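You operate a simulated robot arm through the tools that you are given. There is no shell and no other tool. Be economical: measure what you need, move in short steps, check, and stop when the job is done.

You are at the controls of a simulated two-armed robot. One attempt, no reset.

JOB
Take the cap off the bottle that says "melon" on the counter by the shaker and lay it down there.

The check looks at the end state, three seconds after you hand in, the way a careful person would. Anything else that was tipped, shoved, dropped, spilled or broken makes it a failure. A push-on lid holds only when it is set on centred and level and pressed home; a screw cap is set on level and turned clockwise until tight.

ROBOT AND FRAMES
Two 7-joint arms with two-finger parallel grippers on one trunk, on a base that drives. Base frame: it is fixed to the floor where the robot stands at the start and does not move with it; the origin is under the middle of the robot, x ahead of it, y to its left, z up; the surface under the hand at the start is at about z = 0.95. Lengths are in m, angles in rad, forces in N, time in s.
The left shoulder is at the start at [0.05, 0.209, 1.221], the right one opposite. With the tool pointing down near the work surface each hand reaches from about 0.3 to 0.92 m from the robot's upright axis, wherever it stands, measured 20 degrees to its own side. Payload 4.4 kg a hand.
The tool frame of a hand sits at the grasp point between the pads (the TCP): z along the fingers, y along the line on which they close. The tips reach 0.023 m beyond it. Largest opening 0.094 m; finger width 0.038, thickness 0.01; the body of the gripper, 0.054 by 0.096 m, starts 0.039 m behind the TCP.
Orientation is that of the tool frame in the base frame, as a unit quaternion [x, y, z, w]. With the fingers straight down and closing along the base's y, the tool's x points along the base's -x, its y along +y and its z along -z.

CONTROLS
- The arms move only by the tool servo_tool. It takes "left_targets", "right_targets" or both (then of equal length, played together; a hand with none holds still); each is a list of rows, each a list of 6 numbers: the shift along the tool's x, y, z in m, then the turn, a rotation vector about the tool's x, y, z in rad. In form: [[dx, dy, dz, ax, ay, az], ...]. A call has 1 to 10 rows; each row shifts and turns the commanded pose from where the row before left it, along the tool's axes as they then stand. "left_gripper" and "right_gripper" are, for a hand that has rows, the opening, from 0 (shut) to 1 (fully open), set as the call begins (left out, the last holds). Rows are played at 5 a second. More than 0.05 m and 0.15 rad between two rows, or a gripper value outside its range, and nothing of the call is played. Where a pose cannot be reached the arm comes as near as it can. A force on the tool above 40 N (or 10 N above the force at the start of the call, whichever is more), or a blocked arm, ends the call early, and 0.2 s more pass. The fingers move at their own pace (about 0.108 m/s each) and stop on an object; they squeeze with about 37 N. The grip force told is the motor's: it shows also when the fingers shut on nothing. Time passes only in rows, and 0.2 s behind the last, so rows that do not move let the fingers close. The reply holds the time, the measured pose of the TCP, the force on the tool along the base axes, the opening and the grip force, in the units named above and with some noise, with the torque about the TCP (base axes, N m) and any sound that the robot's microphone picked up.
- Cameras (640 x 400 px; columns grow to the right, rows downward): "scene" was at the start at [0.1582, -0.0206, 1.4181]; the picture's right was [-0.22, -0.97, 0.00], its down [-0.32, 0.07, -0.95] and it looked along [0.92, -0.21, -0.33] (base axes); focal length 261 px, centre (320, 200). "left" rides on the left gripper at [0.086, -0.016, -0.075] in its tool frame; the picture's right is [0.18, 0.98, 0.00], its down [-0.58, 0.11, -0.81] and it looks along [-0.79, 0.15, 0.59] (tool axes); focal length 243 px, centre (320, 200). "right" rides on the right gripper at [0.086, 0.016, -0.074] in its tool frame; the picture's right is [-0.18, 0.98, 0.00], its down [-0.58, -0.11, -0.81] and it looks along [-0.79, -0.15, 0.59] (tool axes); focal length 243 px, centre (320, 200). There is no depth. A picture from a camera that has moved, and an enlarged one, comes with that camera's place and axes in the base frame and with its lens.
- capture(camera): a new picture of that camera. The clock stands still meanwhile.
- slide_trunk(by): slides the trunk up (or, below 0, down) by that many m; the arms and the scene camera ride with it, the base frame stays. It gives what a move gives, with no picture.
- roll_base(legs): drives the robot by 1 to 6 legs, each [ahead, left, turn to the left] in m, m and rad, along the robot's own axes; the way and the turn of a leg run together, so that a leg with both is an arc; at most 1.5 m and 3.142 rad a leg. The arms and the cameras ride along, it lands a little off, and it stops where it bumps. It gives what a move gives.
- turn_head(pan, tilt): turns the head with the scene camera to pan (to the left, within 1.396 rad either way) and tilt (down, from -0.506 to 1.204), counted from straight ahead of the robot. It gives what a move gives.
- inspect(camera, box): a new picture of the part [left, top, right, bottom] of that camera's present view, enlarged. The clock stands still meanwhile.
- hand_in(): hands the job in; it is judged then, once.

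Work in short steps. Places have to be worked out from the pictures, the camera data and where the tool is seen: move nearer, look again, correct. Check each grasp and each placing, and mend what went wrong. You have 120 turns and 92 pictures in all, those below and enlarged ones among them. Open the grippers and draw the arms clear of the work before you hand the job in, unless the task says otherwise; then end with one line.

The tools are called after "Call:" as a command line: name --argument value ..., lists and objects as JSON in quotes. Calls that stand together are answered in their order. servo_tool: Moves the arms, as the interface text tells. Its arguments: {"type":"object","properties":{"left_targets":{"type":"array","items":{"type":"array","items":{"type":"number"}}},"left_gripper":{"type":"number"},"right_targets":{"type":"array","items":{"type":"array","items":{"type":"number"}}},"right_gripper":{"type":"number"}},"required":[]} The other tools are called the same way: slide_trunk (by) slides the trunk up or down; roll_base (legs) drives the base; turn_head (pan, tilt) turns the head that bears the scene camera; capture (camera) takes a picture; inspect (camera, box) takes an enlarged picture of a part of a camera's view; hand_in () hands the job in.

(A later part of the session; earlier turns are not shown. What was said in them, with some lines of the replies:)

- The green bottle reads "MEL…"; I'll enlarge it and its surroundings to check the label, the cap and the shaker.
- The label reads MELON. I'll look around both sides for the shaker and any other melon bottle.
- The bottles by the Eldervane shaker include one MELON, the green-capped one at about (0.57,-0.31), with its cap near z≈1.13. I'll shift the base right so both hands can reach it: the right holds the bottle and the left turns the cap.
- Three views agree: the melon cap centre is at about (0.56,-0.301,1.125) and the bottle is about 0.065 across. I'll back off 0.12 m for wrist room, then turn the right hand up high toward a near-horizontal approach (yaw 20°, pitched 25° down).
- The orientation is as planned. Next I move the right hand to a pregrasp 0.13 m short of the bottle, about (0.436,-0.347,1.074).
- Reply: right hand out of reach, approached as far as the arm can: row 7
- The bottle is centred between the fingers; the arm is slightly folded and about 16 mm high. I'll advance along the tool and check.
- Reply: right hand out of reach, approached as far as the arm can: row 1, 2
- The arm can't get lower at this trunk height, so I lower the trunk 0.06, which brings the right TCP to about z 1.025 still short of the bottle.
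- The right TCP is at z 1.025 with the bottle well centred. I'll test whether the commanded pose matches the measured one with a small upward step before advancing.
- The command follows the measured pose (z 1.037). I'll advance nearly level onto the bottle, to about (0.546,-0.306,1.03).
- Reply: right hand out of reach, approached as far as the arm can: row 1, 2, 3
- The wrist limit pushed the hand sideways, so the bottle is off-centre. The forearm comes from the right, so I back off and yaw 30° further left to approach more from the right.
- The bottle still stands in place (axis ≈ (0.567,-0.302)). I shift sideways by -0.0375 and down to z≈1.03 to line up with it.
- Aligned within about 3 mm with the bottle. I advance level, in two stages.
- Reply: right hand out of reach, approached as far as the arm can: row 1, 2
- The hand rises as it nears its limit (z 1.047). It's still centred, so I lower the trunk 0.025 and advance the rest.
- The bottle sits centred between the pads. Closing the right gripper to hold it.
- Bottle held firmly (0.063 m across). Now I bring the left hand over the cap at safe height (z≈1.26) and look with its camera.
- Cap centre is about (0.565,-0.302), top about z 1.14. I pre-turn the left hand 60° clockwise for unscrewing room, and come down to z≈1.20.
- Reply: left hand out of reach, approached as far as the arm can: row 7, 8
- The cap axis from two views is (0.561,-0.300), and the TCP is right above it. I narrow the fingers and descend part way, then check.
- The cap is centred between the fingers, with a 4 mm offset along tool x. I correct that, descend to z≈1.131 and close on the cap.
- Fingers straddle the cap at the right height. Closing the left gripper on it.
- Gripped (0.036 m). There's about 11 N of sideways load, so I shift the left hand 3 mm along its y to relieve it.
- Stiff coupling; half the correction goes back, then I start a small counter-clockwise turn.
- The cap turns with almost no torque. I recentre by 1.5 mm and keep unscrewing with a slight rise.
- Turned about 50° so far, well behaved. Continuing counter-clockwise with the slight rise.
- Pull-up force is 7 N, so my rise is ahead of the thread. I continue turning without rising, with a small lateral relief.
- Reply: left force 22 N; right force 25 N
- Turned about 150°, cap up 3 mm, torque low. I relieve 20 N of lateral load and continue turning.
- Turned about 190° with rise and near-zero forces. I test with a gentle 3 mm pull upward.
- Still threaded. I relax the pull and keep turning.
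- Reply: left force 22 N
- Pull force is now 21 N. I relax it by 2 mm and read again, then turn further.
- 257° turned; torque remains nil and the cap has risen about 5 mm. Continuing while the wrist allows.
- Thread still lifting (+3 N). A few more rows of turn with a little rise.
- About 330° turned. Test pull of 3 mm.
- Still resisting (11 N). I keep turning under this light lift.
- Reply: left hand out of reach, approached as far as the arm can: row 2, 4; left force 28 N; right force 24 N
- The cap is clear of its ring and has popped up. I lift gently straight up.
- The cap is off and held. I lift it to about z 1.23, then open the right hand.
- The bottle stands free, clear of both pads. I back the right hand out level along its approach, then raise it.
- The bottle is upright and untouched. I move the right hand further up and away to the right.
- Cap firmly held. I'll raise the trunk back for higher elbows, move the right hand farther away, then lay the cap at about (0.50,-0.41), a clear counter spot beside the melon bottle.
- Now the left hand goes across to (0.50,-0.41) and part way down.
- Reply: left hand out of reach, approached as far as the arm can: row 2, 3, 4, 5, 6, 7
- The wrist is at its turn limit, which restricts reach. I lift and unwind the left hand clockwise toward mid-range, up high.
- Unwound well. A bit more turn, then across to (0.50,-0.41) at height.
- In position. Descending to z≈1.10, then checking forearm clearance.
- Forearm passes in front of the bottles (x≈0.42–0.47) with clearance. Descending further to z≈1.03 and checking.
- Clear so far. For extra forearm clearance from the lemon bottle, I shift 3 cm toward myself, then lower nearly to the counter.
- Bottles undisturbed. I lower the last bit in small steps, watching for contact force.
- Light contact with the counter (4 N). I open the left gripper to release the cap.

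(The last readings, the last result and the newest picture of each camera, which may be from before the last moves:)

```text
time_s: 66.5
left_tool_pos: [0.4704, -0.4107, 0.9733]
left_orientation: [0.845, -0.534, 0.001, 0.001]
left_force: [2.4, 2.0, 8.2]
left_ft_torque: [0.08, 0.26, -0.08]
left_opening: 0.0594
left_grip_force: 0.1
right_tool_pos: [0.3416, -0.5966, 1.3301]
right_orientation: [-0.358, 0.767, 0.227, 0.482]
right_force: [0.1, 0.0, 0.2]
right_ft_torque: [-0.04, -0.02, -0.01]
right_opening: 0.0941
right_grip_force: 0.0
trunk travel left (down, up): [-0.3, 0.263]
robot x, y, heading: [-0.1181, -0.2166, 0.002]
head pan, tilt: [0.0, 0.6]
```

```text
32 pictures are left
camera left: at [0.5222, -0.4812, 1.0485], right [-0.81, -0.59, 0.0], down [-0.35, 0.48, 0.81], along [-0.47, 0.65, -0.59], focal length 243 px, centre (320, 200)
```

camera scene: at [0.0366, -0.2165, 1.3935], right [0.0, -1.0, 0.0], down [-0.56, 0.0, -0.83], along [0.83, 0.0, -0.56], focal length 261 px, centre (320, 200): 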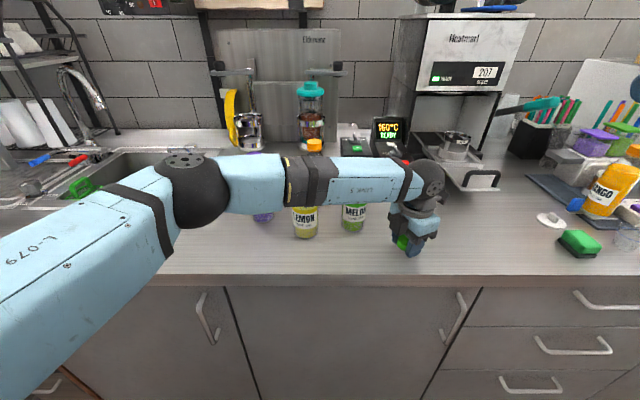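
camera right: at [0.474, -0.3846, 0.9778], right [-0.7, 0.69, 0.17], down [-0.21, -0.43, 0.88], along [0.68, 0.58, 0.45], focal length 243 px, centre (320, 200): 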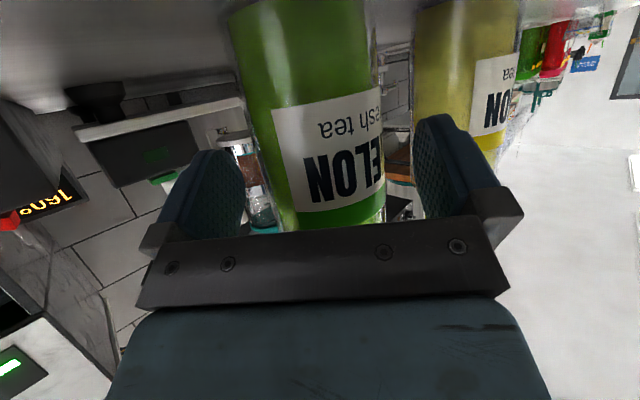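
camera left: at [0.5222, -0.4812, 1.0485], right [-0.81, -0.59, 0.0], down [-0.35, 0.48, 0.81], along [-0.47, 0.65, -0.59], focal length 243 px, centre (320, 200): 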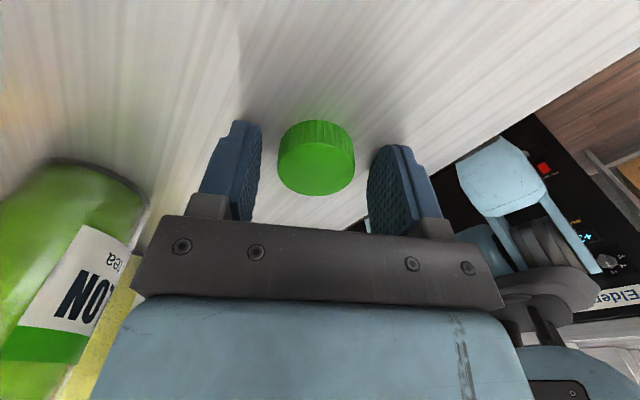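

The cap is on the counter, free of the fingers. I raise the left hand straight up.

Call:
servo_tool --left_targets '[[0, 0, -0.015, 0, 0, 0], [0, 0, -0.03, 0, 0, 0], [0, 0, -0.04, 0, 0, 0], [0, 0, -0.045, 0, 0, 0], [0, 0, -0.045, 0, 0, 0], [0, 0, -0.045, 0, 0, 0], [0, 0, -0.045, 0, 0, 0], [0, 0, -0.045, 0, 0, 0], [0, 0, 0, 0, 0, 0]]'

Call:
capture --camera "scene"

```text
time_s: 68.5
left_tool_pos: [0.4706, -0.4099, 1.2842]
left_orientation: [0.845, -0.535, 0.001, 0.001]
left_force: [-0.7, -0.2, -0.5]
left_ft_torque: [0.02, 0.02, 0.01]
left_opening: 0.0611
left_grip_force: 0.0
right_tool_pos: [0.342, -0.5972, 1.3274]
right_orientation: [-0.359, 0.767, 0.228, 0.48]
right_force: [0.5, 0.3, 0.0]
right_ft_torque: [-0.03, 0.02, 0.01]
right_opening: 0.0941
right_grip_force: 0.0
trunk travel left (down, up): [-0.3, 0.263]
robot x, y, heading: [-0.1177, -0.2191, 0.002]
head pan, tilt: [0.0, 0.6]
```

```text
31 pictures are left
camera scene: at [0.0372, -0.2164, 1.3934], right [0.0, -1.0, 0.0], down [-0.57, 0.0, -0.82], along [0.82, 0.0, -0.57], focal length 261 px, centre (320, 200)
```

scene: 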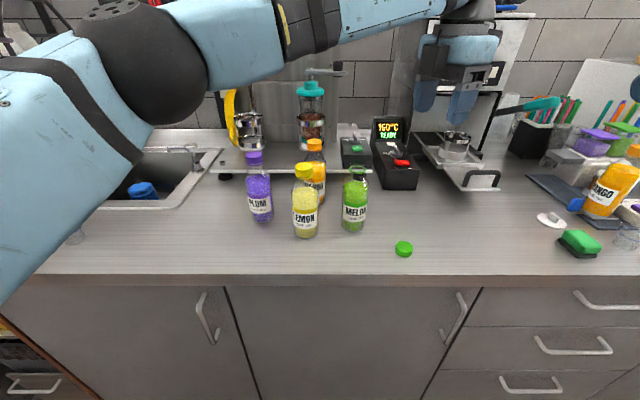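

The cap lies flat on the counter and all bottles stand upright. I back the robot off a little to draw both arms clear, with a final look.

Call:
roll_base --legs '[[-0.2, 0, 0]]'

Call:
inspect --camera "scene" --box '[230, 100, 450, 260]'

```text
time_s: 70.0
left_tool_pos: [0.3038, -0.4091, 1.2878]
left_orientation: [0.846, -0.534, 0.002, -0.001]
left_force: [-0.9, 0.8, 0.4]
left_ft_torque: [-0.02, -0.02, 0.01]
left_opening: 0.0609
left_grip_force: 0.1
right_tool_pos: [0.1763, -0.5962, 1.3309]
right_orientation: [-0.36, 0.765, 0.228, 0.483]
right_force: [-0.1, 0.4, -0.3]
right_ft_torque: [0.0, 0.0, -0.01]
right_opening: 0.0942
right_grip_force: 0.1
trunk travel left (down, up): [-0.3, 0.263]
robot x, y, heading: [-0.2836, -0.2147, 0.005]
head pan, tilt: [0.0, 0.6]
stopped in leg 1: the robot was blocked; the commanded pose is now the measured one
```

```text
2.50 times, centred on (340, 180) of scene
camera zoom: at [-0.1297, -0.2157, 1.3942], right [0.01, -1.0, 0.0], down [-0.56, 0.0, -0.83], along [0.83, 0.0, -0.56], focal length 653 px, centre (270, 250)
```

zoom: 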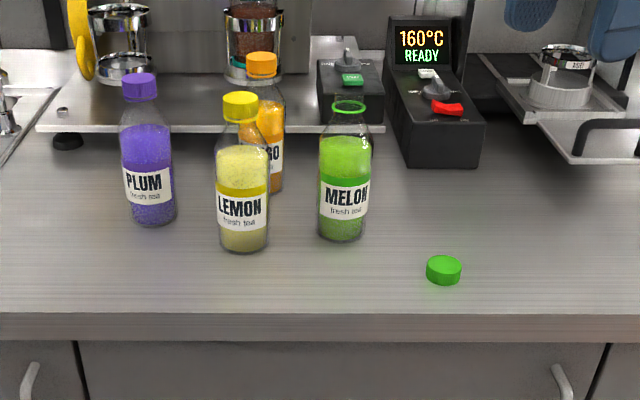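

The base bumped something behind, so I ease forward a little to break contact and check to the sides.

Call:
roll_base --legs '[[0.05, 0, 0]]'

Call:
turn_head --pan -1.39 --tilt 0.6

Call:
capture --camera "scene"

Call:
turn_head --pan 1.39 --tilt 0.6

Call:
capture --camera "scene"

Call:
capture --camera "left"

```text
time_s: 71.0
left_tool_pos: [0.3571, -0.408, 1.2854]
left_orientation: [0.846, -0.534, 0.0, -0.001]
left_force: [-0.2, -0.5, 0.2]
left_ft_torque: [-0.01, -0.02, 0.01]
left_opening: 0.0613
left_grip_force: 0.1
right_tool_pos: [0.2291, -0.5944, 1.3306]
right_orientation: [-0.36, 0.766, 0.228, 0.482]
right_force: [0.4, 0.0, 0.2]
right_ft_torque: [0.01, -0.03, -0.04]
right_opening: 0.0939
right_grip_force: 0.1
trunk travel left (down, up): [-0.3, 0.263]
robot x, y, heading: [-0.2329, -0.2141, 0.005]
head pan, tilt: [0.0, 0.6]
```

```text
time_s: 72.5
left_tool_pos: [0.3567, -0.4085, 1.2849]
left_orientation: [0.846, -0.534, 0.0, 0.0]
left_force: [0.4, -0.4, -0.1]
left_ft_torque: [0.0, 0.0, 0.03]
left_opening: 0.0612
left_grip_force: 0.1
right_tool_pos: [0.2295, -0.5954, 1.3295]
right_orientation: [-0.359, 0.766, 0.228, 0.482]
right_force: [0.0, -0.2, -0.8]
right_ft_torque: [-0.02, 0.0, 0.0]
right_opening: 0.0938
right_grip_force: 0.1
trunk travel left (down, up): [-0.3, 0.263]
robot x, y, heading: [-0.2349, -0.2169, 0.008]
head pan, tilt: [-1.389, 0.6]
```

```text
29 pictures are left
camera scene: at [-0.1482, -0.3028, 1.3936], right [-0.98, -0.19, 0.0], down [-0.11, 0.56, -0.83], along [0.15, -0.81, -0.56], focal length 261 px, centre (320, 200)
```

scene: 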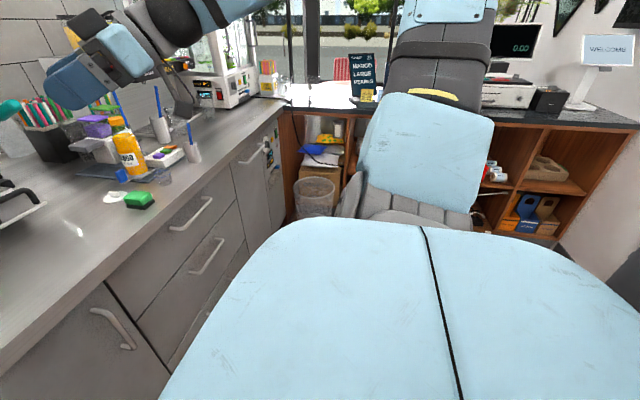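

```text
time_s: 75.0
left_tool_pos: [0.3587, -0.4081, 1.284]
left_orientation: [0.846, -0.534, 0.0, 0.0]
left_force: [0.6, 0.1, 0.1]
left_ft_torque: [0.0, -0.03, 0.0]
left_opening: 0.0611
left_grip_force: 0.1
right_tool_pos: [0.2301, -0.5964, 1.3299]
right_orientation: [-0.36, 0.766, 0.228, 0.481]
right_force: [-1.2, -0.4, -0.2]
right_ft_torque: [-0.05, 0.01, 0.01]
right_opening: 0.0942
right_grip_force: 0.0
trunk travel left (down, up): [-0.3, 0.263]
robot x, y, heading: [-0.2313, -0.2144, 0.004]
head pan, tilt: [1.389, 0.6]
```

```text
28 pictures are left
camera scene: at [-0.1493, -0.1289, 1.3936], right [0.98, -0.17, 0.0], down [-0.1, -0.56, -0.83], along [0.14, 0.81, -0.56], focal length 261 px, centre (320, 200)
```

scene: 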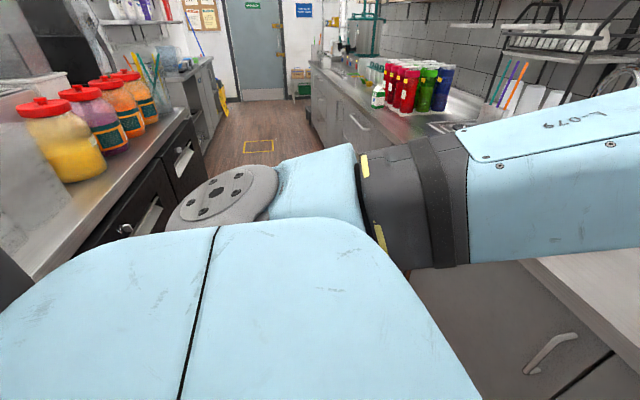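

```text
27 pictures are left
camera left: at [0.4091, -0.4781, 1.3601], right [-0.81, -0.59, 0.0], down [-0.35, 0.48, 0.81], along [-0.47, 0.65, -0.59], focal length 243 px, centre (320, 200)
```

left: 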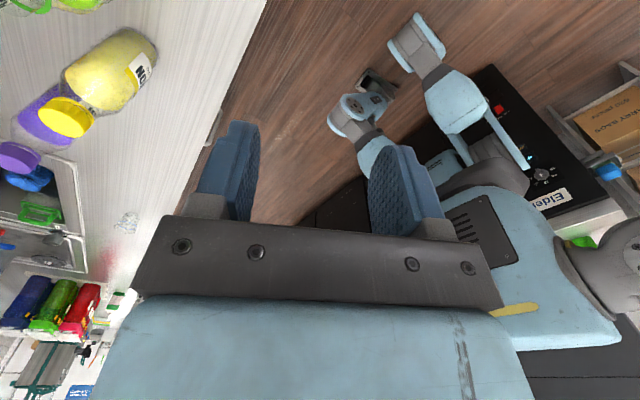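

The bump was only against the fixed counter behind; nothing appears disturbed. The cap is down, the bottle stands, grippers are open and the arms are clear, so I hand in.

Call:
hand_in

```text
The job is handed in.
```

The melon bottle is uncapped and standing upright, and its cap lies flat on the counter just in front of it to the right. While backing away afterwards the robot bumped the counter behind it, and nothing I could see there or among the other bottles had tipped or fallen.
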